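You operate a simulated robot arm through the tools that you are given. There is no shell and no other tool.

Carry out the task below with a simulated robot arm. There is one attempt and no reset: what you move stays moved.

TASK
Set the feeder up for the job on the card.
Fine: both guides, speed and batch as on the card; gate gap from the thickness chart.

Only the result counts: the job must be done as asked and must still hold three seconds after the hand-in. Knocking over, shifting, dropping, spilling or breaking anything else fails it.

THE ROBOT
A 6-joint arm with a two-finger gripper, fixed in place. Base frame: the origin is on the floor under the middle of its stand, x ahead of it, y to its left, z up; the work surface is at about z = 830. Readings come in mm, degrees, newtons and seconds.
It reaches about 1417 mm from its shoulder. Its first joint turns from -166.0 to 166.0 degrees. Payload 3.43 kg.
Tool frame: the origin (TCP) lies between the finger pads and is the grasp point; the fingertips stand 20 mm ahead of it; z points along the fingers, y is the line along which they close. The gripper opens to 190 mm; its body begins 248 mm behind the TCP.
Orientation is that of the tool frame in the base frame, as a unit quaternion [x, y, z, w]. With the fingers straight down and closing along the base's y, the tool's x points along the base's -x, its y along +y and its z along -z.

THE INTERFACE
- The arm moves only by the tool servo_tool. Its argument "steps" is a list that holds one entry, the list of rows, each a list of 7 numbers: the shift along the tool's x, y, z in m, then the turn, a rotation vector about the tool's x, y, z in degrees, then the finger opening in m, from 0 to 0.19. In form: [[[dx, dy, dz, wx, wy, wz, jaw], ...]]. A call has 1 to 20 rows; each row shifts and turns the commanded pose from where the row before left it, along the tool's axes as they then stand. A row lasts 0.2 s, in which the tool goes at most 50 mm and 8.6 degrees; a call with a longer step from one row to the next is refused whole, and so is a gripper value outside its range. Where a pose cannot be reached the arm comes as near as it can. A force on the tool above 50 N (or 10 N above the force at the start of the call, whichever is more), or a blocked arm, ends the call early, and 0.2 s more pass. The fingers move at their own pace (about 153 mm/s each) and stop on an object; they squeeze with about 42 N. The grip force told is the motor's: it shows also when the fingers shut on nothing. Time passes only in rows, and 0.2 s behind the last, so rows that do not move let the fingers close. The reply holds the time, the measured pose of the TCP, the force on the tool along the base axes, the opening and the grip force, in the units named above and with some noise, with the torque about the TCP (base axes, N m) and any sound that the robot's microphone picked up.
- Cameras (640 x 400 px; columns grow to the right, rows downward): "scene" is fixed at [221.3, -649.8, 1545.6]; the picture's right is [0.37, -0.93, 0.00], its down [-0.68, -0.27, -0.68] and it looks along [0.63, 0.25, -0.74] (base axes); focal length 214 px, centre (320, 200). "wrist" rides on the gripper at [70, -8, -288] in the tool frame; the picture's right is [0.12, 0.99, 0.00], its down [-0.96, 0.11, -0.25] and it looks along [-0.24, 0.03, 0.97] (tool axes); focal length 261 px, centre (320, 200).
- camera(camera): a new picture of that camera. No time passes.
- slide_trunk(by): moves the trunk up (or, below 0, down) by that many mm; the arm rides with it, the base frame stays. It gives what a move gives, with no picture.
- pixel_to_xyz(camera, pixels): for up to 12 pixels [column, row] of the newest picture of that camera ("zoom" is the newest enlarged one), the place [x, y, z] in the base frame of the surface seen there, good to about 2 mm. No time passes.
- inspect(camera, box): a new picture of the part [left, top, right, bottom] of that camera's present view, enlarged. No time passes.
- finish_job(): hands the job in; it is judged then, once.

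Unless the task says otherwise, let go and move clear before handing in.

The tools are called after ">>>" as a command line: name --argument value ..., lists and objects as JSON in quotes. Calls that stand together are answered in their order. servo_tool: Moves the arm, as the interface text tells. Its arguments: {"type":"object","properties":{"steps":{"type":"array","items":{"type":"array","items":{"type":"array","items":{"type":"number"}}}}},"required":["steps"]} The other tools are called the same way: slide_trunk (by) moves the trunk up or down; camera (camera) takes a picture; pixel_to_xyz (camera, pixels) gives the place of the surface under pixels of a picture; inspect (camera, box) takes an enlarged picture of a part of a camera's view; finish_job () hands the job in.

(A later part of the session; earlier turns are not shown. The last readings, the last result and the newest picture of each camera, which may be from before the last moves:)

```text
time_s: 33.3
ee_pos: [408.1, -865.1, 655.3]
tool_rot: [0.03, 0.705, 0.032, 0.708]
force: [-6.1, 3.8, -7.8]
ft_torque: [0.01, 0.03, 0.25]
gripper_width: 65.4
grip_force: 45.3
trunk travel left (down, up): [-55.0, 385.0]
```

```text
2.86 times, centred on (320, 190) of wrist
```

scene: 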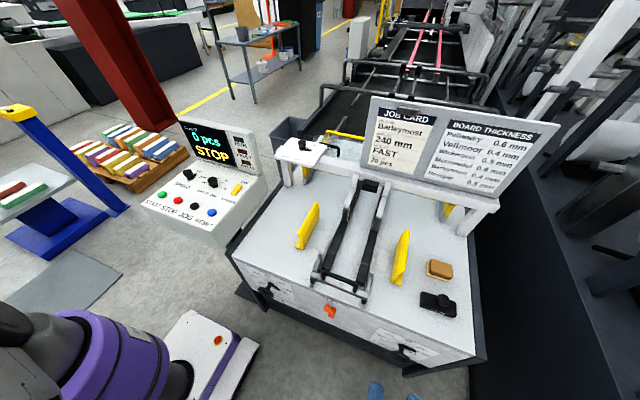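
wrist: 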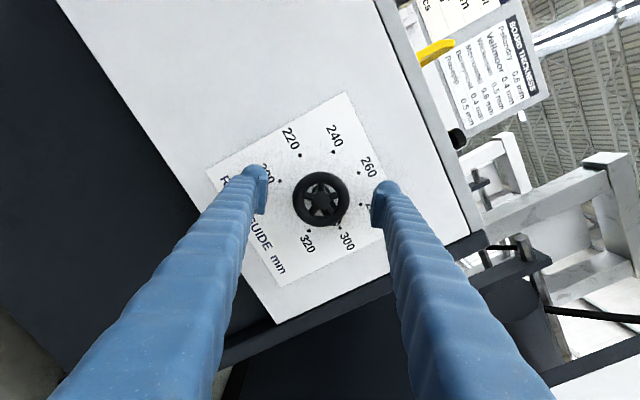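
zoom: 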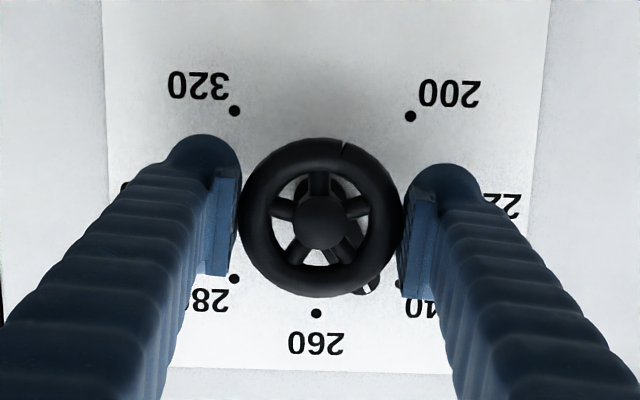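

The pointer reads roughly 247 in the image (about 15° left). I'll turn a further 15.5°.

>>> servo_tool --steps '[[[0.0005, 0.0002, 0, 0, 0, -4, 0.04], [0, 0, 0, 0, 0, -4, 0.04], [0, 0, 0, 0, 0, -4, 0.04], [0, 0, 0, 0, 0, -3.5, 0.04], [0, 0, 0, 0, 0, 0, 0.04]]]'

>>> inspect --camera "wrist" --box '[240, 120, 400, 260]'

```text
time_s: 34.5
ee_pos: [409.1, -865.1, 655.4]
tool_rot: [-0.064, 0.702, -0.064, 0.706]
force: [2.1, -3.6, 3.0]
ft_torque: [0.03, -0.08, 0.0]
gripper_width: 65.7
grip_force: 44.5
trunk travel left (down, up): [-55.0, 385.0]
```

```text
2.86 times, centred on (320, 190) of wrist
```

zoom: 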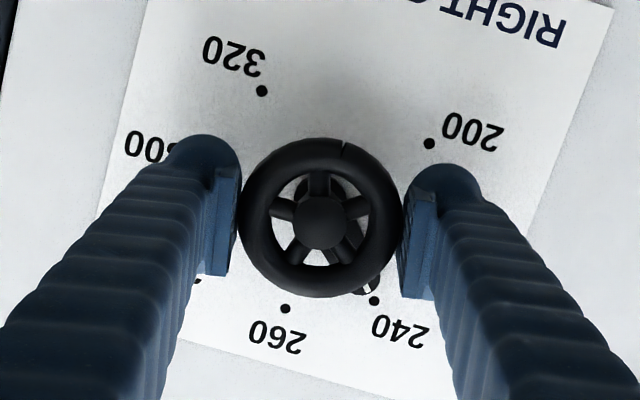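

The pointer now lines up with the 240 mark (tip 366,289, mark 374,300). I'll release, back straight off, and check the reading.

>>> servo_tool --steps '[[[0, 0, 0, 0, 0, 0, 0.08], [0, 0, 0, 0, 0, 0, 0.12], [0, 0, -0.02, 0, 0, 0, 0.13], [0, 0, -0.04, 0, 0, 0, 0.13], [0, 0, -0.04, 0, 0, 0, 0.13], [0, 0, -0.04, 0, 0, 0, 0.13]]]'

>>> inspect --camera "wrist" --box '[240, 100, 400, 240]'

>>> camera --camera "scene"

```text
time_s: 35.9
ee_pos: [267.1, -862.6, 657.1]
tool_rot: [-0.064, 0.702, -0.063, 0.706]
force: [-0.4, 0.3, 0.2]
ft_torque: [0.01, -0.01, 0.08]
gripper_width: 129.9
grip_force: 0.1
trunk travel left (down, up): [-55.0, 385.0]
```

```text
2.86 times, centred on (320, 170) of wrist
```

zoom: 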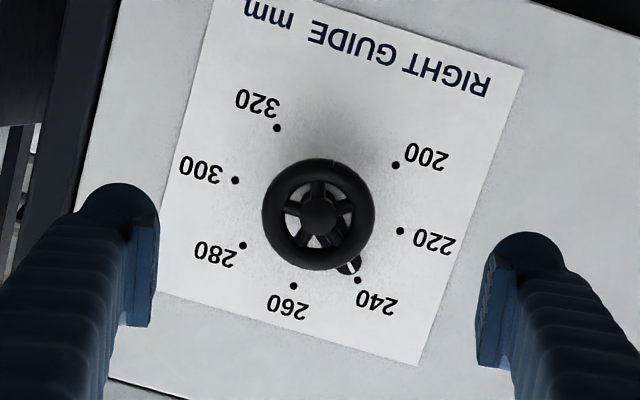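

```text
taken
```

scene: 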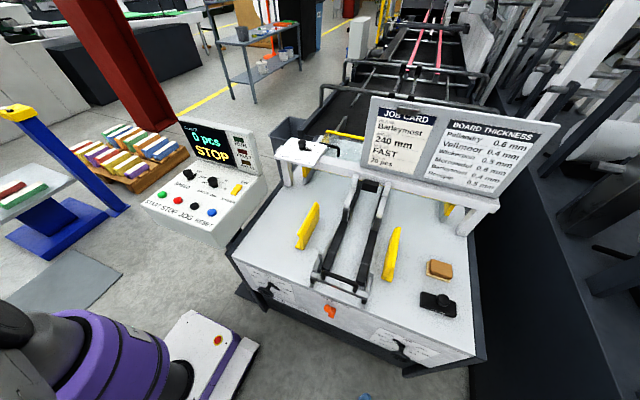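

The right pointer reads 240. I'll zoom in tighter to verify the angle.

>>> inspect --camera "wrist" --box '[290, 120, 360, 210]'

>>> pixel_to_xyz --camera "zoom" --pixels '[[320, 200], [388, 338]]'

```text
4.44 times, centred on (325, 165) of wrist
```

zoom: 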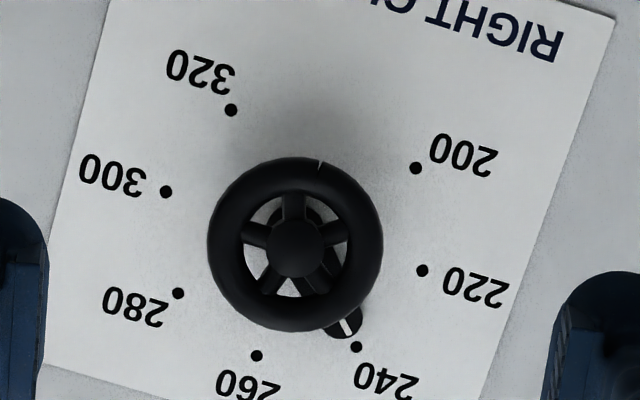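

```text
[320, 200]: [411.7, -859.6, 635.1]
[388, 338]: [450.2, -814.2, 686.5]
```

The white line extends right onto the 240 dot, so the right guide is within about 1 mm. Next is the left wheel: level the roll, move toward +y, and raise the trunk for inner reach.

>>> servo_tool --steps '[[[0, 0, -0.01, 0, 0, 5.2, 0.12], [0, 0, -0.01, 0, 0, 5.2, 0.12], [0, 0.045, 0, 0, 0, 0, 0.12], [0, 0.045, 0, 0, 0, 0, 0.12], [0, 0.045, 0, 0, 0, 0, 0.12], [0, 0.045, 0, 0, 0, 0, 0.12], [0, 0.045, 0, 0, 0, 0, 0.12], [0, 0.045, 0, 0, 0, 0, 0.12]]]'

>>> slide_trunk --by 140

>>> camera --camera "scene"

```text
time_s: 37.7
ee_pos: [241.9, -627.9, 653.7]
tool_rot: [0.0, 0.705, 0.013, 0.709]
force: [0.4, -0.1, -0.5]
ft_torque: [-0.01, -0.05, 0.01]
gripper_width: 120.0
grip_force: 0.1
out of reach, approached as far as the arm can: row 8
trunk travel left (down, up): [-55.0, 385.0]
```

```text
time_s: 39.3
ee_pos: [241.1, -626.6, 795.0]
tool_rot: [0.002, 0.705, 0.014, 0.709]
force: [-0.5, 0.1, 0.5]
ft_torque: [0.04, 0.0, 0.03]
gripper_width: 120.1
grip_force: 0.0
trunk travel left (down, up): [-195.0, 245.0]
```

```text
taken
```

scene: 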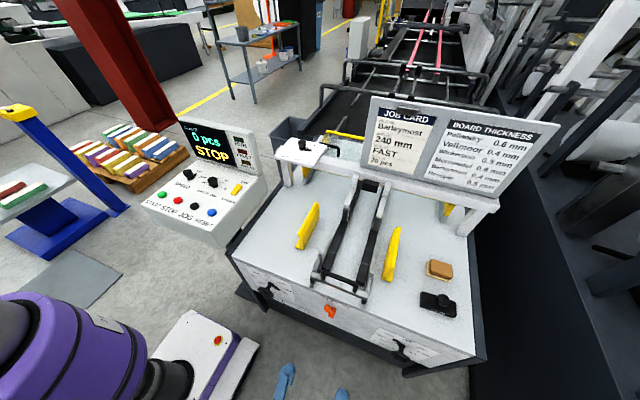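

The right guide is done. The arm hit a limit at y≈-628 with the trunk low. With the trunk raised, I'll step toward the left wheel, keeping the tool further forward.

>>> servo_tool --steps '[[[0, 0.0, 0.04, 0, 0, 0, 0.12], [0, 0.03, 0.03, 0, 0, 0, 0.12], [0, 0.045, 0, 0, 0, 0, 0.12], [0, 0.045, 0, 0, 0, 0, 0.12], [0, 0.045, 0, 0, 0, 0, 0.12], [0, 0.045, 0, 0, 0, 0, 0.12], [0, 0.045, 0, 0, 0, 0, 0.12]]]'

```text
time_s: 40.9
ee_pos: [251.2, -609.1, 799.7]
tool_rot: [0.003, 0.705, 0.03, 0.708]
force: [0.0, -0.4, -0.8]
ft_torque: [0.02, -0.03, 0.0]
gripper_width: 120.0
grip_force: 0.1
out of reach, approached as far as the arm can: row 1, 2, 3, 4, 5, 6, 7
trunk travel left (down, up): [-195.0, 245.0]
```

The residual orientation error suggests a wrist-roll joint limit, as happened at -36° on the right wheel. I'll roll the tool +90° and then try moving toward the left wheel.

>>> servo_tool --steps '[[[0, 0, 0, 0, 0, 8, 0.12], [0, 0, 0, 0, 0, 8, 0.12], [0, 0, 0, 0, 0, 8, 0.12], [0, 0, 0, 0, 0, 8, 0.12], [0, 0, 0, 0, 0, 8, 0.12], [0, 0, 0, 0, 0, 8, 0.12], [0, 0, 0, 0, 0, 8, 0.12], [0, 0, 0, 0, 0, 8, 0.12], [0, 0, 0, 0, 0, 8, 0.12], [0, 0, 0, 0, 0, 8, 0.12], [0, 0, 0, 0, 0, 8, 0.12]]]'

>>> camera --camera "wrist"

```text
time_s: 43.3
ee_pos: [247.8, -607.7, 802.8]
tool_rot: [0.491, 0.505, 0.503, 0.5]
force: [0.5, 0.1, 0.1]
ft_torque: [0.02, 0.01, -0.01]
gripper_width: 120.2
grip_force: 0.1
trunk travel left (down, up): [-195.0, 245.0]
```

```text
taken
```

wrist: 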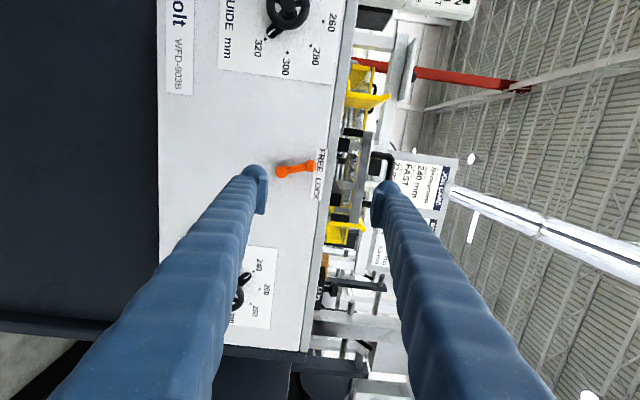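

Rolling +90° worked, and tool x now points along +Y. I'll move toward the left wheel at (300,-355,722).

>>> servo_tool --steps '[[[0.042, -0.0133, 0.0087, 0, 0, 0, 0.12], [0.042, -0.0133, 0.0087, 0, 0, 0, 0.12], [0.042, -0.0133, 0.0087, 0, 0, 0, 0.12], [0.042, -0.0133, 0.0087, 0, 0, 0, 0.12], [0.042, -0.0133, 0.0087, 0, 0, 0, 0.12], [0.042, -0.0133, 0.0087, 0, 0, 0, 0.12]]]'

>>> camera --camera "wrist"

>>> camera --camera "scene"

```text
time_s: 44.7
ee_pos: [295.5, -354.3, 720.4]
tool_rot: [0.491, 0.506, 0.503, 0.5]
force: [-0.4, -0.1, -0.5]
ft_torque: [-0.04, -0.03, 0.01]
gripper_width: 120.1
grip_force: 0.0
trunk travel left (down, up): [-195.0, 245.0]
```

```text
taken
```

wrist: 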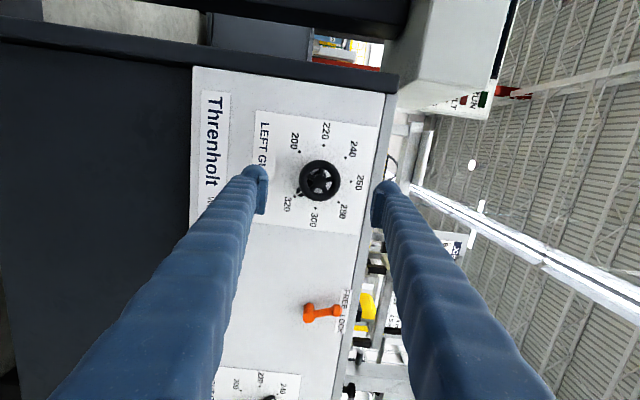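

```text
taken
```

scene: 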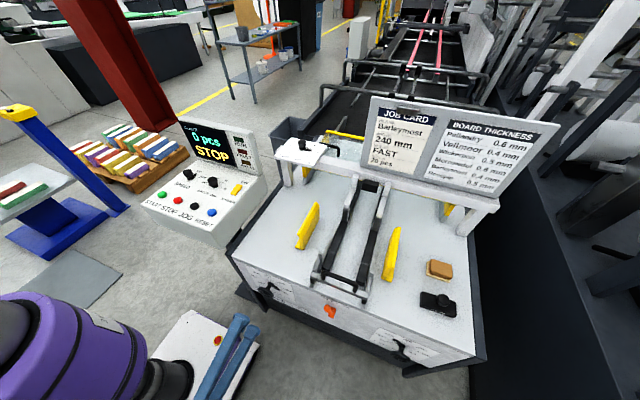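

I reached the left wheel, with the pointer at 320. I'll roll a further 80° so there's plenty of counter-clockwise travel, then check alignment.

>>> servo_tool --steps '[[[0, 0, 0, 0, 0, 8, 0.12], [0, 0, 0, 0, 0, 8, 0.12], [0, 0, 0, 0, 0, 8, 0.12], [0, 0, 0, 0, 0, 8, 0.12], [0, 0, 0, 0, 0, 8, 0.12], [0, 0, 0, 0, 0, 8, 0.12], [0, 0, 0, 0, 0, 8, 0.12], [0, 0, 0, 0, 0, 8, 0.12], [0, 0, 0, 0, 0, 8, 0.12], [0, 0, 0, 0, 0, 8, 0.12], [0, 0, 0, 0, 0, 0, 0.12]]]'

>>> camera --camera "wrist"

```text
time_s: 47.1
ee_pos: [296.2, -358.0, 720.4]
tool_rot: [0.702, 0.073, 0.706, 0.06]
force: [0.2, -0.3, 0.8]
ft_torque: [0.04, 0.03, 0.02]
gripper_width: 120.0
grip_force: 0.1
trunk travel left (down, up): [-195.0, 245.0]
```

```text
taken
```

wrist: 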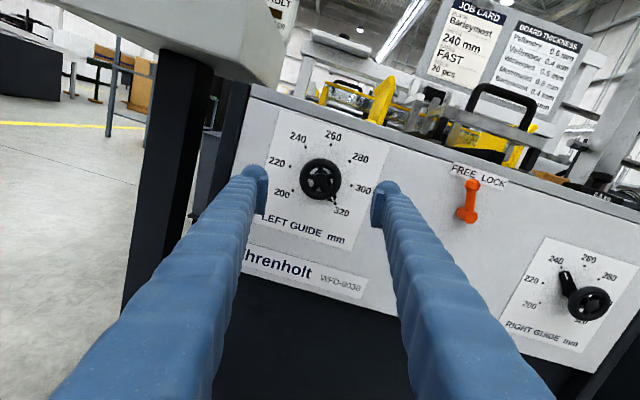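

The picture is upright now and shows the left dial (320,180), the lever (467,200) and the right dial at 240 (580,300). I'll zoom and measure.

>>> inspect --camera "wrist" --box '[260, 110, 380, 250]'

>>> pixel_to_xyz --camera "wrist" --pixels '[[320, 179], [303, 179], [337, 179], [320, 163], [320, 196], [306, 150], [329, 143], [290, 170], [351, 187], [333, 203], [468, 186], [466, 214]]'

>>> inspect --camera "wrist" --box '[500, 230, 640, 380]'

>>> inspect --camera "wrist" --box '[430, 150, 520, 240]'

```text
2.86 times, centred on (320, 180) of wrist
```

zoom: 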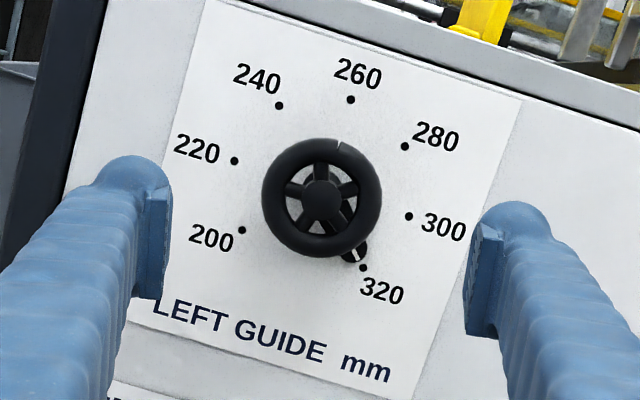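

```text
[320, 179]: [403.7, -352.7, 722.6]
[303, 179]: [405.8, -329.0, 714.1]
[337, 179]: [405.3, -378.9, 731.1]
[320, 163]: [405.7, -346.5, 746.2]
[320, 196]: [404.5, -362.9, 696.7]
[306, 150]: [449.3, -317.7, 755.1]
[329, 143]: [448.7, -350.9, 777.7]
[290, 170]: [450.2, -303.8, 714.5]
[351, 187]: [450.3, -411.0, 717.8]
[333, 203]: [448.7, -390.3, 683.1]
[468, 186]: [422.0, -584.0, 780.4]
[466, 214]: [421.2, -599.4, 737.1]
```

```text
2.67 times, centred on (570, 305) of wrist
```

zoom: 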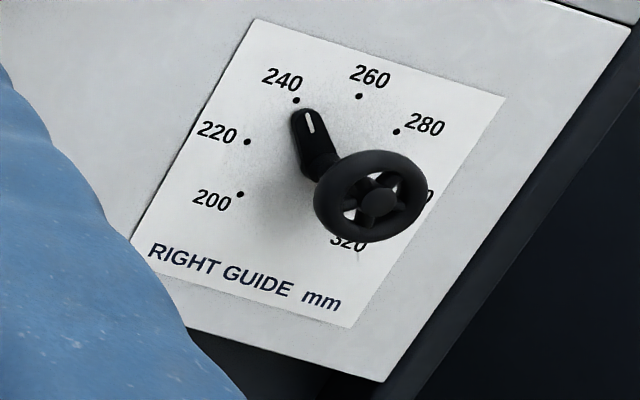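

```text
4.44 times, centred on (475, 195) of wrist
```

zoom: 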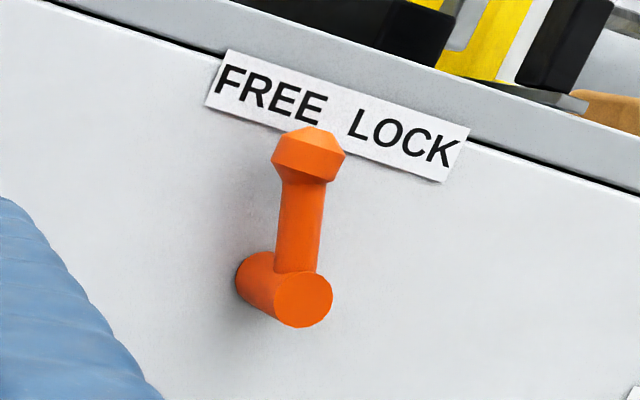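

The left wheel axis is at y≈-354.3, z≈721.8. I'll correct the yaw and offset, then approach to x≈408.

>>> servo_tool --steps '[[[0.0021, -0.0034, 0, -1.06, -0.2, 0, 0.12], [0, 0, 0.04, 0, 0, 0, 0.12], [0, 0, 0.04, 0, 0, 0, 0.12], [0, 0, 0.031, 0, 0, 0, 0.12], [0, 0, 0, 0, 0, 0, 0.12]]]'

>>> camera --camera "wrist"

```text
time_s: 48.3
ee_pos: [405.5, -351.0, 723.3]
tool_rot: [0.702, 0.066, 0.706, 0.067]
force: [-0.6, -0.1, -0.6]
ft_torque: [0.03, -0.01, 0.0]
gripper_width: 120.1
grip_force: 0.0
trunk travel left (down, up): [-195.0, 245.0]
```

```text
taken
```

wrist: 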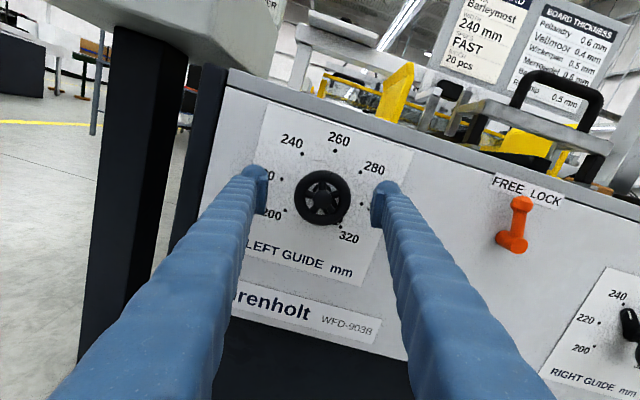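

The TCP needs about a 3 mm shift (wheel at 322,198 versus TCP projection 319.6,196.6). I'll correct and close.

>>> servo_tool --steps '[[[-0.002, 0.0029, 0.002, 0, 0, 0, 0.12], [0, 0, 0, 0, 0, 0, 0.09], [0, 0, 0, 0, 0, 0, 0.075], [0, 0, 0, 0, 0, 0, 0.06], [0, 0, 0, 0, 0, 0, 0.04], [0, 0, 0, 0, 0, 0, 0.04]]]'

```text
time_s: 49.7
ee_pos: [408.6, -355.5, 720.2]
tool_rot: [0.702, 0.068, 0.706, 0.066]
force: [-1.2, 5.3, -2.8]
ft_torque: [-0.02, -0.08, 0.07]
gripper_width: 65.8
grip_force: 45.3
trunk travel left (down, up): [-195.0, 245.0]
```

The left wheel is gripped and well centred (about 5 N). I'll turn 60° counter-clockwise and check.

>>> servo_tool --steps '[[[0, 0, 0, 0, 0, -4, 0.04], [0, 0, 0, 0, 0, -5, 0.04], [0, 0, 0, 0, 0, -5, 0.04], [0, 0, 0, 0, 0, -5, 0.04], [0, 0, 0, 0, 0, -5, 0.04], [0, 0, 0, 0, 0, -5, 0.04], [0, 0, 0, 0, 0, -5, 0.04], [0, 0, 0, 0, 0, -5, 0.04], [0, 0, 0, 0, 0, -5, 0.04], [0, 0, 0, 0, 0, -5, 0.04], [0, 0, 0, 0, 0, -5, 0.04], [0, 0, 0, 0, 0, -5, 0.04]]]'

>>> inspect --camera "wrist" --box '[240, 120, 400, 260]'

```text
time_s: 51.7
ee_pos: [407.8, -354.6, 719.3]
tool_rot: [0.63, 0.318, 0.632, 0.32]
force: [-22.3, 5.3, -6.6]
ft_torque: [0.03, -0.51, 0.4]
gripper_width: 65.6
grip_force: 45.2
trunk travel left (down, up): [-195.0, 245.0]
stopped in row 9: the force on the tool passed its limit at 50 N (the readings are from after the stop); the commanded pose is now the measured one
```

```text
2.86 times, centred on (320, 190) of wrist
```

zoom: 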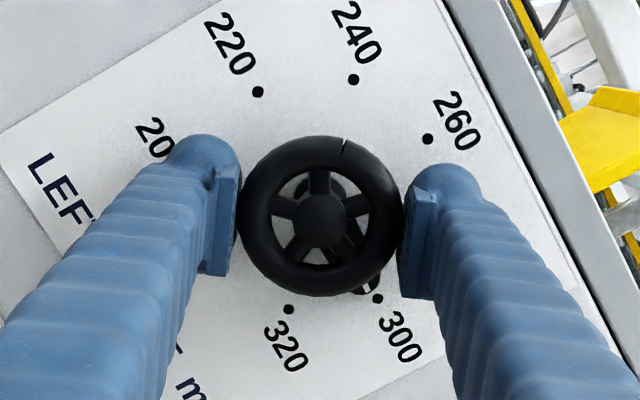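

The call stopped on a force peak after about 43°, with the pointer near 300. I'll relax the axial load and continue in shorter, gentler chunks.

>>> servo_tool --steps '[[[0, 0, -0.001, 0, 0, 0, 0.04], [0, 0, 0, 0, 0, -3, 0.04], [0, 0, 0, 0, 0, -3, 0.04], [0, 0, 0, 0, 0, -3, 0.04], [0, 0, 0, 0, 0, -3, 0.04], [0, 0, 0, 0, 0, -3, 0.04], [0, 0, 0, 0, 0, -3, 0.04]]]'

```text
time_s: 53.3
ee_pos: [409.2, -354.8, 720.7]
tool_rot: [0.573, 0.413, 0.575, 0.414]
force: [1.7, 6.8, -2.2]
ft_torque: [0.01, -0.19, -0.04]
gripper_width: 65.4
grip_force: 44.4
trunk travel left (down, up): [-195.0, 245.0]
```

The forces are small now and the wheel is turning. I'll continue another 48°.

>>> servo_tool --steps '[[[0, 0, 0, 0, 0, -4, 0.04], [0, 0, 0, 0, 0, -4, 0.04], [0, 0, 0, 0, 0, -4, 0.04], [0, 0, 0, 0, 0, -4, 0.04], [0, 0, 0, 0, 0, -4, 0.04], [0, 0, 0, 0, 0, -4, 0.04], [0, 0, 0, 0, 0, -4, 0.04], [0, 0, 0, 0, 0, -4, 0.04], [0, 0, 0, 0, 0, -4, 0.04], [0, 0, 0, 0, 0, -4, 0.04]]]'

>>> inspect --camera "wrist" --box '[240, 120, 400, 260]'

```text
time_s: 55.5
ee_pos: [408.4, -356.0, 721.8]
tool_rot: [0.395, 0.584, 0.398, 0.586]
force: [7.6, -6.7, 13.7]
ft_torque: [0.03, -0.19, 0.09]
gripper_width: 65.5
grip_force: 45.3
trunk travel left (down, up): [-195.0, 245.0]
```

```text
2.86 times, centred on (320, 190) of wrist
```

zoom: 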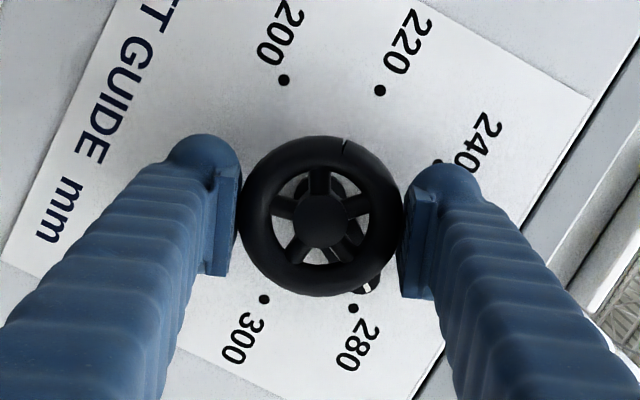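

The wheel has turned about 101° (pointer ~275). I'll release here, back off, roll forward 80° and regrasp to avoid the wrist limit.

>>> servo_tool --steps '[[[0, 0, 0, 0, 0, 0, 0.08], [0, 0, 0, 0, 0, 0, 0.12], [0, 0, -0.02, 0, 0, 0, 0.12], [0, 0, -0.03, 0, 0, 0, 0.12], [0, 0, 0, 0, 0, 8, 0.12], [0, 0, 0, 0, 0, 8, 0.12], [0, 0, 0, 0, 0, 8, 0.12], [0, 0, 0, 0, 0, 8, 0.12], [0, 0, 0, 0, 0, 8, 0.12], [0, 0, 0, 0, 0, 8, 0.12], [0, 0, 0, 0, 0, 8, 0.12], [0, 0, 0, 0, 0, 8, 0.12], [0, 0, 0, 0, 0, 8, 0.12], [0, 0, 0, 0, 0, 8, 0.12], [0, 0, 0, 0, 0, 0, 0.12]]]'

>>> inspect --camera "wrist" --box '[240, 120, 400, 260]'

```text
time_s: 58.7
ee_pos: [358.8, -356.2, 720.0]
tool_rot: [0.679, 0.191, 0.682, 0.192]
force: [0.2, 0.2, 0.5]
ft_torque: [-0.03, 0.04, 0.01]
gripper_width: 120.3
grip_force: 0.1
trunk travel left (down, up): [-195.0, 245.0]
```

```text
2.86 times, centred on (320, 190) of wrist
```

zoom: 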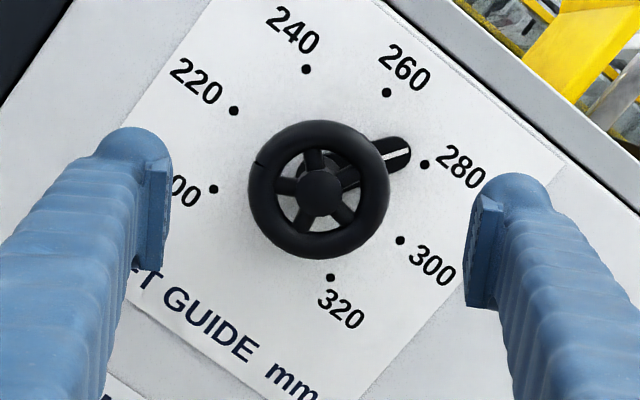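

The pointer is at about 275, so about 79° remains. I'll approach again and check the centring.

>>> servo_tool --steps '[[[0, 0, 0.025, 0, 0, 0, 0.12], [0, 0, 0.025, 0, 0, 0, 0.12], [0, 0, 0, 0, 0, 0, 0.12]]]'

>>> camera --camera "wrist"

```text
time_s: 59.5
ee_pos: [407.8, -355.7, 718.8]
tool_rot: [0.679, 0.192, 0.682, 0.194]
force: [0.9, -1.4, -0.3]
ft_torque: [0.01, 0.02, -0.01]
gripper_width: 120.0
grip_force: 0.0
trunk travel left (down, up): [-195.0, 245.0]
```

```text
taken
```

wrist: 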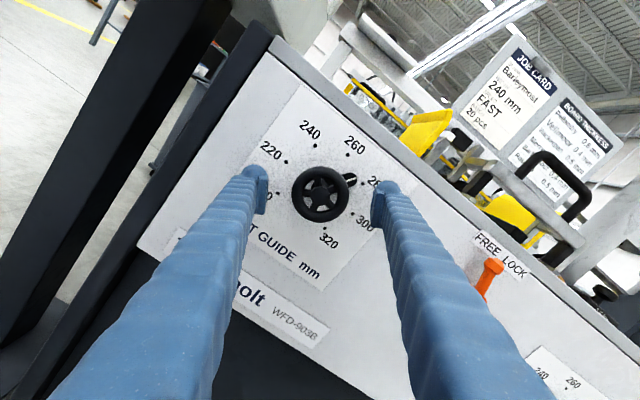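

The ring centre (320.5,194) needs about a 2.8 mm shift up. I'll correct and close.

>>> servo_tool --steps '[[[0.0025, 0.0006, 0, 0, 0, 0, 0.12], [0, 0, 0, 0, 0, 0, 0.09], [0, 0, 0, 0, 0, 0, 0.075], [0, 0, 0, 0, 0, 0, 0.06], [0, 0, 0, 0, 0, 0, 0.04], [0, 0, 0, 0, 0, 0, 0.04]]]'

```text
time_s: 60.9
ee_pos: [408.0, -355.5, 721.0]
tool_rot: [0.679, 0.192, 0.682, 0.192]
force: [-3.3, 7.7, -7.9]
ft_torque: [0.01, 0.0, 0.12]
gripper_width: 65.8
grip_force: 45.2
trunk travel left (down, up): [-195.0, 245.0]
```

The grip is good. I'll rotate 60° in 4° rows with a tiny centring correction.

>>> servo_tool --steps '[[[-0.0002, -0.0006, 0, 0, 0, 0, 0.04], [0, 0, 0, 0, 0, -3, 0.04], [0, 0, 0, 0, 0, -3, 0.04], [0, 0, 0, 0, 0, -4, 0.04], [0, 0, 0, 0, 0, -4, 0.04], [0, 0, 0, 0, 0, -4, 0.04], [0, 0, 0, 0, 0, -4, 0.04], [0, 0, 0, 0, 0, -4, 0.04], [0, 0, 0, 0, 0, -4, 0.04], [0, 0, 0, 0, 0, -4, 0.04]]]'

>>> inspect --camera "wrist" --box '[240, 120, 400, 260]'

```text
time_s: 63.2
ee_pos: [407.9, -355.1, 720.9]
tool_rot: [0.594, 0.383, 0.595, 0.382]
force: [-18.6, 3.5, -6.4]
ft_torque: [0.01, 0.02, 0.06]
gripper_width: 65.4
grip_force: 45.3
trunk travel left (down, up): [-195.0, 245.0]
stopped in row 10: the force on the tool passed its limit at 50 N (the readings are from after the stop); the commanded pose is now the measured one
```

```text
2.86 times, centred on (320, 190) of wrist
```

zoom: 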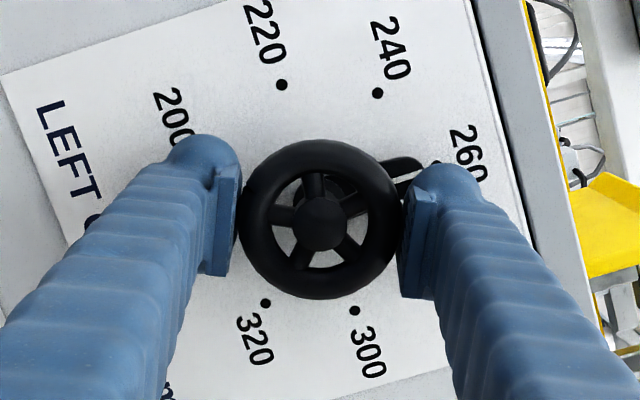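

The pointer is near 260 after a soft stop on axial load. I'll continue with a slight retreat per row to keep that load down.

>>> servo_tool --steps '[[[0, 0, -0.0007, 0, 0, 0, 0.04], [0, 0, -0.0002, 0, 0, -4, 0.04], [0, 0, -0.0002, 0, 0, -4, 0.04], [0, 0, -0.0002, 0, 0, -4, 0.04], [0, 0, -0.0002, 0, 0, -4, 0.04], [0, 0, -0.0002, 0, 0, -4, 0.04], [0, 0, 0, 0, 0, 0, 0.04]]]'

```text
time_s: 64.8
ee_pos: [406.4, -354.5, 721.6]
tool_rot: [0.518, 0.481, 0.519, 0.481]
force: [4.7, -8.0, -2.1]
ft_torque: [0.0, 0.08, -0.09]
gripper_width: 65.3
grip_force: 45.2
trunk travel left (down, up): [-195.0, 245.0]
```

About 25° remains by the roll readings. I'll turn 22° more, then inspect.

>>> servo_tool --steps '[[[0, 0, 0, 0, 0, -4, 0.04], [0, 0, 0, 0, 0, -4, 0.04], [0, 0, 0, 0, 0, -4, 0.04], [0, 0, 0, 0, 0, -4, 0.04], [0, 0, 0, 0, 0, -4, 0.04], [0, 0, 0, 0, 0, -2, 0.04], [0, 0, 0, 0, 0, 0, 0.04]]]'

>>> inspect --camera "wrist" --box '[240, 120, 400, 260]'

```text
time_s: 66.5
ee_pos: [406.8, -355.3, 720.7]
tool_rot: [0.417, 0.571, 0.418, 0.57]
force: [41.6, -10.7, 2.3]
ft_torque: [0.0, -0.06, 0.02]
gripper_width: 65.6
grip_force: 44.4
trunk travel left (down, up): [-195.0, 245.0]
```

```text
2.86 times, centred on (320, 190) of wrist
```

zoom: 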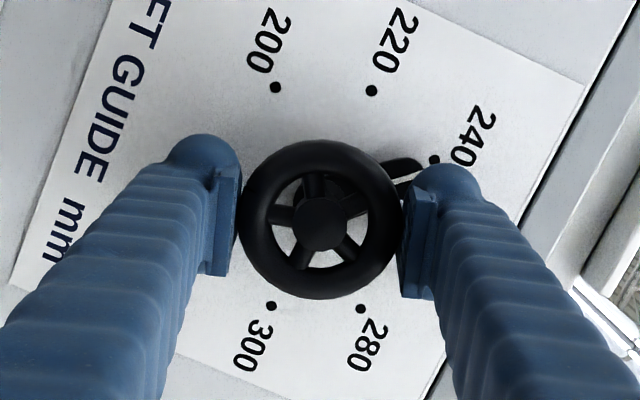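

About 2.7° remains (240 dot at 18.7° versus the pointer at about 16°). I'll relieve the axial load, do the last bit and hold.

>>> servo_tool --steps '[[[0, 0, 0.0008, 0, 0, 0, 0.04], [0, 0, 0, 0, 0, -2.7, 0.04], [0, 0, 0, 0, 0, 0, 0.04]]]'

```text
time_s: 67.2
ee_pos: [406.6, -353.9, 720.7]
tool_rot: [0.403, 0.58, 0.405, 0.581]
force: [9.5, -7.2, 4.2]
ft_torque: [0.03, 0.04, -0.06]
gripper_width: 65.9
grip_force: 45.2
trunk travel left (down, up): [-195.0, 245.0]
```

The forces are low. I'll release, back straight off and read the dial.

>>> servo_tool --steps '[[[0, 0, 0, 0, 0, 0, 0.08], [0, 0, 0, 0, 0, 0, 0.12], [0, 0, -0.02, 0, 0, 0, 0.13], [0, 0, -0.03, 0, 0, 0, 0.13], [0, 0, -0.03, 0, 0, 0, 0.13], [0, 0, -0.03, 0, 0, 0, 0.13]]]'

>>> inspect --camera "wrist" --box '[275, 120, 365, 240]'

>>> camera --camera "scene"

```text
time_s: 68.7
ee_pos: [296.8, -355.4, 720.9]
tool_rot: [0.403, 0.581, 0.406, 0.58]
force: [0.1, 1.0, 0.7]
ft_torque: [0.0, 0.02, 0.06]
gripper_width: 130.1
grip_force: 0.1
trunk travel left (down, up): [-195.0, 245.0]
```

```text
3.33 times, centred on (320, 180) of wrist
```

zoom: 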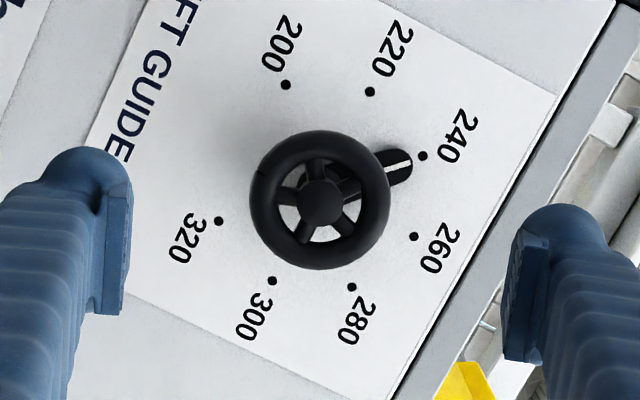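

```text
taken
```

scene: 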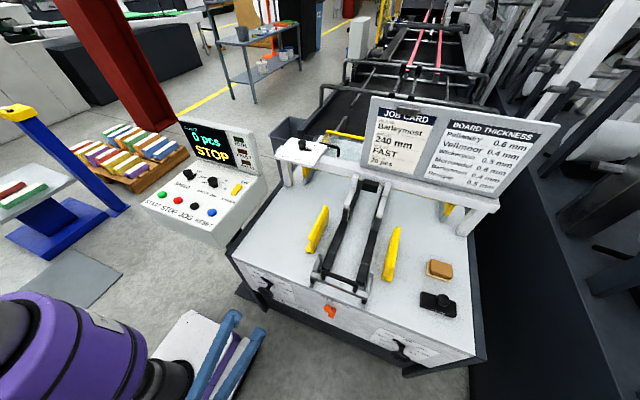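

The left pointer lies on 240 (17.0° versus 16.8°) and both guides moved inward symmetrically. I'll retreat toward -y, and meanwhile measure obstacles around the gate dial.

>>> servo_tool --steps '[[[-0.0436, -0.0161, 0, 0, 0, 0, 0.13], [-0.0436, -0.0161, 0, 0, 0, 0, 0.13], [-0.0436, -0.0161, 0, 0, 0, 0, 0.13], [-0.0436, -0.0161, 0, 0, 0, 0, 0.13], [-0.0436, -0.0161, 0, 0, 0, 0, 0.13], [-0.0436, -0.0161, 0, 0, 0, 0, 0.13], [-0.0436, -0.0161, 0, 0, 0, 0, 0.13]]]'

>>> slide_trunk --by 180

>>> pixel_to_xyz --camera "scene" --pixels '[[372, 97], [565, 125], [362, 165], [280, 155], [326, 150], [305, 143], [300, 158], [335, 133], [290, 187], [480, 130], [500, 200], [222, 122]]'

```text
time_s: 70.2
ee_pos: [300.3, -677.5, 721.7]
tool_rot: [0.403, 0.58, 0.406, 0.58]
force: [0.7, -0.3, 0.0]
ft_torque: [-0.02, 0.05, -0.01]
gripper_width: 130.1
grip_force: 0.1
trunk travel left (down, up): [-195.0, 245.0]
```

```text
time_s: 72.2
ee_pos: [298.8, -676.8, 900.1]
tool_rot: [0.403, 0.58, 0.405, 0.581]
force: [0.3, 0.2, 0.2]
ft_torque: [-0.02, -0.02, -0.02]
gripper_width: 130.2
grip_force: 0.0
trunk travel left (down, up): [-375.0, 65.0]
```

```text
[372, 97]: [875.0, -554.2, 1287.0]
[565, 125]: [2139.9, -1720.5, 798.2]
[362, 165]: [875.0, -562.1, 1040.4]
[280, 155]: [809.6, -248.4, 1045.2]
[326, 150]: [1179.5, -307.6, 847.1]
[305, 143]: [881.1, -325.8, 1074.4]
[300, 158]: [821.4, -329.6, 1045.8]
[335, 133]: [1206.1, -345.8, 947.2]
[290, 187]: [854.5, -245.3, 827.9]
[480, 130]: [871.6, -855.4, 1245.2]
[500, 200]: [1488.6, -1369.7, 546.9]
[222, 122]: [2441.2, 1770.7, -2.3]
```

The gate plate is at z≈1045 with the knob top near 1074. The card board's edge is at y≈-554, rising to z≈1290. I'll raise the tool and rotate it to point down here, clear of everything.

>>> servo_tool --steps '[[[-0.0128, 0.0344, 0, 0, 0, 0, 0.13], [-0.0128, 0.0344, 0, 0, 0, 0, 0.13], [-0.0128, 0.0344, 0, 0, 0, 0, 0.13], [0, 0, 0, 7.04, 2.6, 0, 0.13], [0, 0, 0, 7.04, 2.6, 0, 0.13], [0, 0, 0, 7.04, 2.6, 0, 0.13], [0, 0, 0, 7.04, 2.6, 0, 0.13], [0, 0, 0, 7.04, 2.6, 0, 0.13], [0, 0, 0, 7.04, 2.6, 0, 0.13], [0, 0, 0, 7.04, 2.6, 0, 0.13], [0, 0, 0, 7.04, 2.6, 0, 0.13], [0, 0, 0, 7.04, 2.6, 0, 0.13], [0, 0, 0, 7.04, 2.6, 0, 0.13], [0, 0, 0, 7.04, 2.6, 0, 0.13], [0, 0, 0, 7.04, 2.6, 0, 0.13]]]'

>>> camera --camera "scene"

```text
time_s: 75.5
ee_pos: [301.8, -678.7, 1011.3]
tool_rot: [0.57, 0.821, -0.002, -0.001]
force: [0.4, 0.5, 0.4]
ft_torque: [-0.03, 0.11, -0.02]
gripper_width: 129.9
grip_force: 0.1
trunk travel left (down, up): [-375.0, 65.0]
```

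```text
taken
```

scene: 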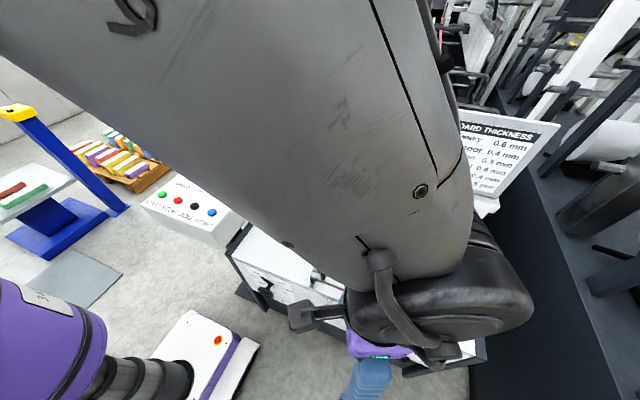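

The tool now points down. I'll raise the trunk slightly, lift to about z=1300 and travel to above the gate knob.

>>> slide_trunk --by 60

>>> servo_tool --steps '[[[0, 0, -0.046, 0, 0, 0, 0.13], [0, 0, -0.046, 0, 0, 0, 0.13], [0, 0, -0.046, 0, 0, 0, 0.13], [0, 0, -0.046, 0, 0, 0, 0.13], [0, 0, -0.046, 0, 0, 0, 0.13], [0.009, 0.0475, 0, 0, 0, 0, 0.13], [0.009, 0.0475, 0, 0, 0, 0, 0.13], [0.009, 0.0475, 0, 0, 0, 0, 0.13], [0.009, 0.0475, 0, 0, 0, 0, 0.13], [0.009, 0.0475, 0, 0, 0, 0, 0.13], [0.009, 0.0475, 0, 0, 0, 0, 0.13], [0.009, 0.0475, 0, 0, 0, 0, 0.13], [0.009, 0.0475, 0, 0, 0, 0, 0.13], [0.009, 0.0475, 0, 0, 0, 0, 0.13], [0.009, 0.0475, 0, 0, 0, 0, 0.13], [0.009, 0.0475, 0, 0, 0, 0, 0.13], [0.009, 0.0475, 0, 0, 0, 0, 0.13]]]'

>>> camera --camera "wrist"

>>> camera --camera "scene"

```text
time_s: 76.5
ee_pos: [300.3, -678.4, 1071.4]
tool_rot: [0.571, 0.821, 0.0, 0.0]
force: [0.4, -0.9, 1.1]
ft_torque: [-0.01, -0.02, 0.02]
gripper_width: 130.0
grip_force: 0.2
trunk travel left (down, up): [-435.0, 5.0]
```

```text
time_s: 80.0
ee_pos: [801.7, -377.0, 1304.8]
tool_rot: [0.571, 0.821, -0.001, 0.0]
force: [0.0, 0.4, 0.1]
ft_torque: [-0.08, 0.16, -0.01]
gripper_width: 130.0
grip_force: 0.0
trunk travel left (down, up): [-435.0, 5.0]
```

```text
taken
```

wrist: 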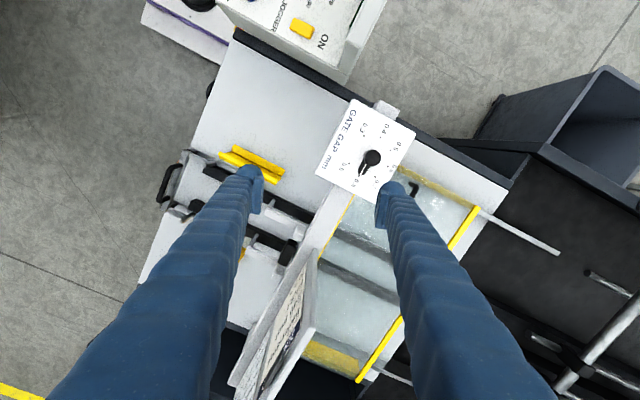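

```text
taken
```

scene: 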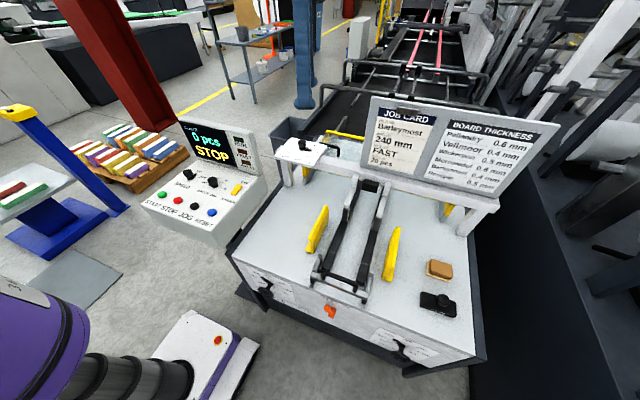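

The gate dial is visible at wrist (368,158). I'll zoom in and measure the knob and marks.

>>> inspect --camera "wrist" --box '[310, 90, 425, 215]'

>>> pixel_to_xyz --camera "zoom" --pixels '[[320, 200], [200, 100], [450, 300]]'

>>> pixel_to_xyz --camera "wrist" --pixels '[[372, 156], [363, 170], [350, 110], [410, 135], [325, 170], [380, 195]]'

```text
3.20 times, centred on (368, 152) of wrist
```

zoom: 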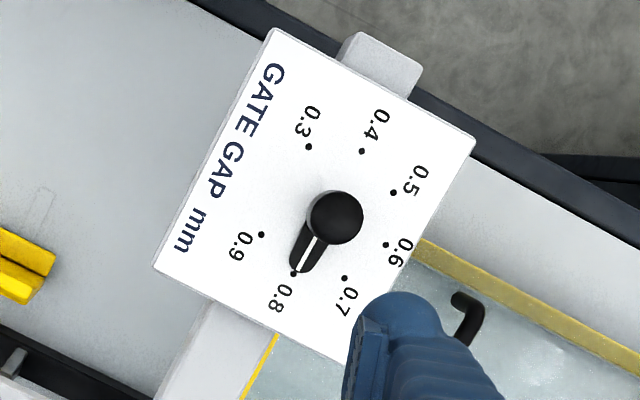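

```text
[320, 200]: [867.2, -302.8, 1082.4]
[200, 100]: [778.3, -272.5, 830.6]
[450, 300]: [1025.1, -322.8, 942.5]
```

```text
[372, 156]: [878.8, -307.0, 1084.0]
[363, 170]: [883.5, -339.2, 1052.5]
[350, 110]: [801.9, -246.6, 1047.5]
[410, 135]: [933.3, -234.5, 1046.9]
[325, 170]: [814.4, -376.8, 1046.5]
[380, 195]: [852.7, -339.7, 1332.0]
```

Opposite marks (0.4↔0.8, 0.3↔0.7, 0.5↔0.9) show 45° per 0.1, so this knob also needs 180° counter-clockwise from above. I'll get the mark coordinates to find the axis.

>>> pixel_to_xyz --camera "zoom" --pixels '[[294, 273], [362, 151], [308, 147], [344, 279], [393, 192], [261, 234], [337, 217], [312, 210], [360, 220], [335, 193], [338, 240], [304, 262]]'

```text
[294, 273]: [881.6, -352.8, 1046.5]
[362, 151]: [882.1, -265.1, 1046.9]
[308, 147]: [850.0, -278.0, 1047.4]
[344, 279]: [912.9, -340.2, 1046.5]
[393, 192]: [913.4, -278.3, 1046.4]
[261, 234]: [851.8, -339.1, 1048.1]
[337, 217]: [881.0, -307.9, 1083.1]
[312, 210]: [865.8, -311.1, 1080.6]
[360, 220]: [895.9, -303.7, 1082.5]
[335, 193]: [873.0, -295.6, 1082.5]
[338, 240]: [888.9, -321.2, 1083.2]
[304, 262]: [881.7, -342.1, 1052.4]
```

The gate knob axis is at (882,-309), with the plate at z=1047 and the cap top at 1083. I'll move above it and test in free air whether the wrist can roll -180° from here.

>>> servo_tool --steps '[[[0.012, 0.033, 0.03, 0, 0, 0, 0.1], [0.012, 0.033, 0.03, 0, 0, 0, 0.1], [0.012, 0.033, 0.03, 0, 0, 0, 0.1], [0, 0, 0, 0, 0, -8, 0.1], [0, 0, 0, 0, 0, -8, 0.1], [0, 0, 0, 0, 0, -8, 0.1], [0, 0, 0, 0, 0, -8, 0.1], [0, 0, 0, 0, 0, -8, 0.1], [0, 0, 0, 0, 0, -8, 0.1], [0, 0, 0, 0, 0, -8, 0.1], [0, 0, 0, 0, 0, -8, 0.1], [0, 0, 0, 0, 0, -8, 0.1], [0, 0, 0, 0, 0, -8, 0.1], [0, 0, 0, 0, 0, -8, 0.1], [0, 0, 0, 0, 0, -8, 0.1], [0, 0, 0, 0, 0, -8, 0.1], [0, 0, 0, 0, 0, -8, 0.1], [0, 0, 0, 0, 0, -8, 0.1], [0, 0, 0, 0, 0, -8, 0.1], [0, 0, 0, 0, 0, -8, 0.1]]]'

>>> servo_tool --steps '[[[0, 0, 0, 0, 0, -8, 0.1], [0, 0, 0, 0, 0, -8, 0.1], [0, 0, 0, 0, 0, -8, 0.1], [0, 0, 0, 0, 0, -8, 0.1], [0, 0, 0, 0, 0, -8, 0.1], [0, 0, 0, 0, 0, -8, 0.1]]]'

>>> camera --camera "wrist"

```text
time_s: 84.2
ee_pos: [879.0, -308.5, 1210.9]
tool_rot: [-0.549, 0.836, 0.001, 0.0]
force: [-0.4, -0.4, 0.1]
ft_torque: [0.01, 0.01, 0.0]
gripper_width: 99.9
grip_force: 0.2
trunk travel left (down, up): [-435.0, 5.0]
```

```text
time_s: 85.7
ee_pos: [877.9, -309.6, 1210.2]
tool_rot: [0.841, -0.541, -0.001, 0.0]
force: [-0.5, 0.9, 0.1]
ft_torque: [0.0, 0.02, 0.02]
gripper_width: 99.6
grip_force: 0.1
trunk travel left (down, up): [-435.0, 5.0]
```

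```text
taken
```

wrist: 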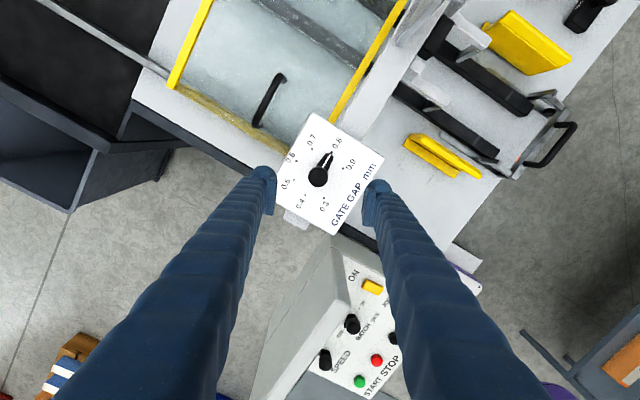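

The full 180° of roll is free here (from +70° to -114°). I'll roll back to +70° and descend to just above the knob.

>>> servo_tool --steps '[[[0, 0, 0, 0, 0, 8, 0.1], [0, 0, 0, 0, 0, 8, 0.1], [0, 0, 0, 0, 0, 8, 0.1], [0, 0, 0, 0, 0, 8, 0.1], [0, 0, 0, 0, 0, 8, 0.1], [0, 0, 0, 0, 0, 8, 0.1], [0, 0, 0, 0, 0, 8, 0.1], [0, 0, 0, 0, 0, 8, 0.1], [0, 0, 0, 0, 0, 8, 0.1], [0, 0, 0, 0, 0, 8, 0.1], [0, 0, 0, 0, 0, 8, 0.1], [0, 0, 0, 0, 0, 8, 0.1], [0, 0, 0, 0, 0, 8, 0.1], [0, 0, 0, 0, 0, 8, 0.1], [0, 0, 0, 0, 0, 8, 0.1], [0, 0, 0, 0, 0, 8, 0.1], [0, 0, 0, 0, 0, 8, 0.1], [0, 0, 0, 0, 0, 8, 0.1], [0, 0, 0, 0, 0, 8, 0.1], [0, 0, 0, 0, 0, 8, 0.1]]]'

>>> servo_tool --steps '[[[0, 0, 0, 0, 0, 8, 0.08], [0, 0, 0, 0, 0, 8, 0.08], [0, 0, 0, 0, 0, 7, 0.08], [0, 0, 0.04, 0, 0, 0, 0.08], [0, 0, 0.04, 0, 0, 0, 0.08], [0, 0, 0, 0, 0, 0, 0.08]]]'

>>> camera --camera "wrist"

```text
time_s: 89.8
ee_pos: [876.2, -309.1, 1210.6]
tool_rot: [0.389, 0.921, 0.0, 0.0]
force: [-0.1, -0.4, 0.7]
ft_torque: [0.0, -0.04, 0.02]
gripper_width: 100.0
grip_force: 0.1
trunk travel left (down, up): [-435.0, 5.0]
```

```text
time_s: 91.2
ee_pos: [878.2, -309.5, 1130.9]
tool_rot: [0.564, 0.826, 0.001, 0.0]
force: [-0.2, 0.0, 0.1]
ft_torque: [0.0, 0.02, 0.01]
gripper_width: 80.0
grip_force: 0.1
trunk travel left (down, up): [-435.0, 5.0]
```

```text
taken
```

wrist: 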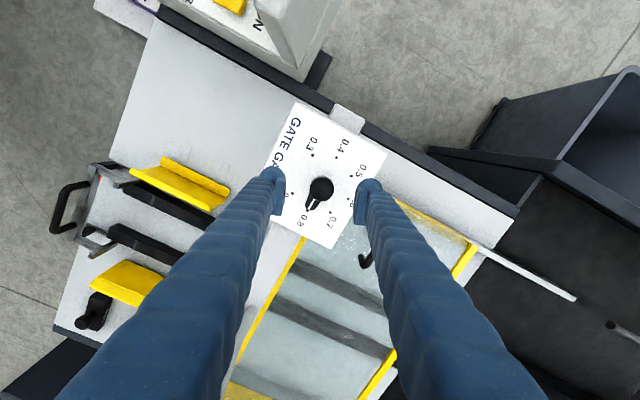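

The knob cap (320,187) is almost exactly on the tool axis projection (319.6,188). I'll zoom in to confirm before descending.

>>> inspect --camera "wrist" --box '[265, 135, 385, 255]'

>>> pixel_to_xyz --camera "wrist" --pixels '[[320, 188], [310, 186], [332, 188], [320, 177], [321, 199]]'

```text
3.33 times, centred on (325, 195) of wrist
```

zoom: 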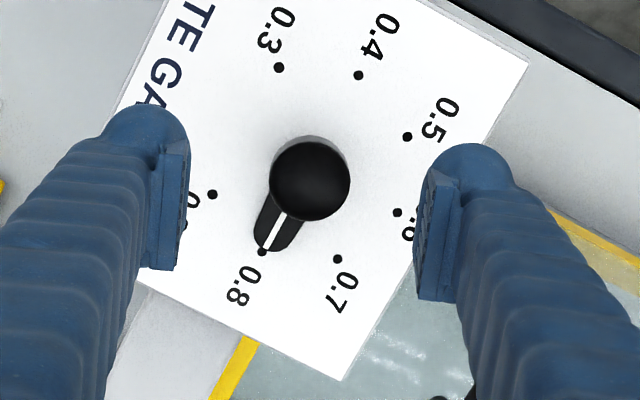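

```text
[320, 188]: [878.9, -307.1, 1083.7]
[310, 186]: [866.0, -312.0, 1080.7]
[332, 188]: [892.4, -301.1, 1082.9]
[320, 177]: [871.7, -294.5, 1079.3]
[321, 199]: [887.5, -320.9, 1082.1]
```

The knob is about 2.5 mm off in the closing direction. I'll shift and descend to z≈1080, keeping the fingertips above the pointer.

>>> servo_tool --steps '[[[-0.001, 0.0025, 0.025, 0, 0, 0, 0.08], [0, 0, 0.025, 0, 0, 0, 0.08], [0, 0, 0, 0, 0, 0, 0.08]]]'

>>> inspect --camera "wrist" --box '[265, 135, 385, 255]'

```text
time_s: 92.0
ee_pos: [880.3, -309.1, 1080.3]
tool_rot: [0.563, 0.826, -0.001, 0.0]
force: [-0.9, -0.6, 0.2]
ft_torque: [-0.01, 0.04, -0.02]
gripper_width: 80.0
grip_force: 0.0
trunk travel left (down, up): [-435.0, 5.0]
```

```text
3.33 times, centred on (325, 195) of wrist
```

zoom: 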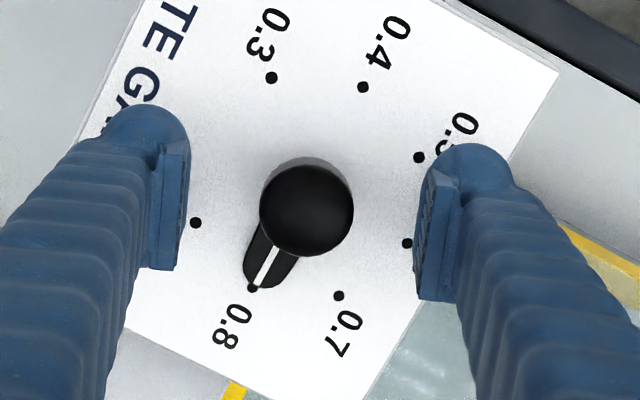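

The cap is 1.3 mm (y) and 1.7 mm (x) off. I'll correct and close gently on the cap.

>>> servo_tool --steps '[[[-0.0016, 0.0012, 0, 0, 0, 0, 0.08], [0, 0, 0, 0, 0, 0, 0.06], [0, 0, 0, 0, 0, 0, 0.045], [0, 0, 0, 0, 0, 0, 0.03], [0, 0, 0, 0, 0, 0, 0.02], [0, 0, 0, 0, 0, 0, 0.02]]]'

>>> inspect --camera "wrist" --box '[265, 135, 385, 255]'

```text
time_s: 93.5
ee_pos: [881.2, -311.4, 1082.1]
tool_rot: [0.564, 0.826, 0.0, 0.0]
force: [-0.3, -0.1, -0.9]
ft_torque: [-0.04, 0.02, -0.03]
gripper_width: 31.1
grip_force: 45.3
trunk travel left (down, up): [-435.0, 5.0]
```

```text
3.33 times, centred on (325, 195) of wrist
```

zoom: 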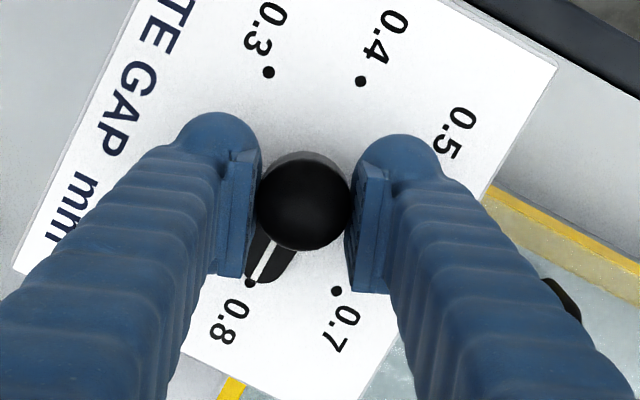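

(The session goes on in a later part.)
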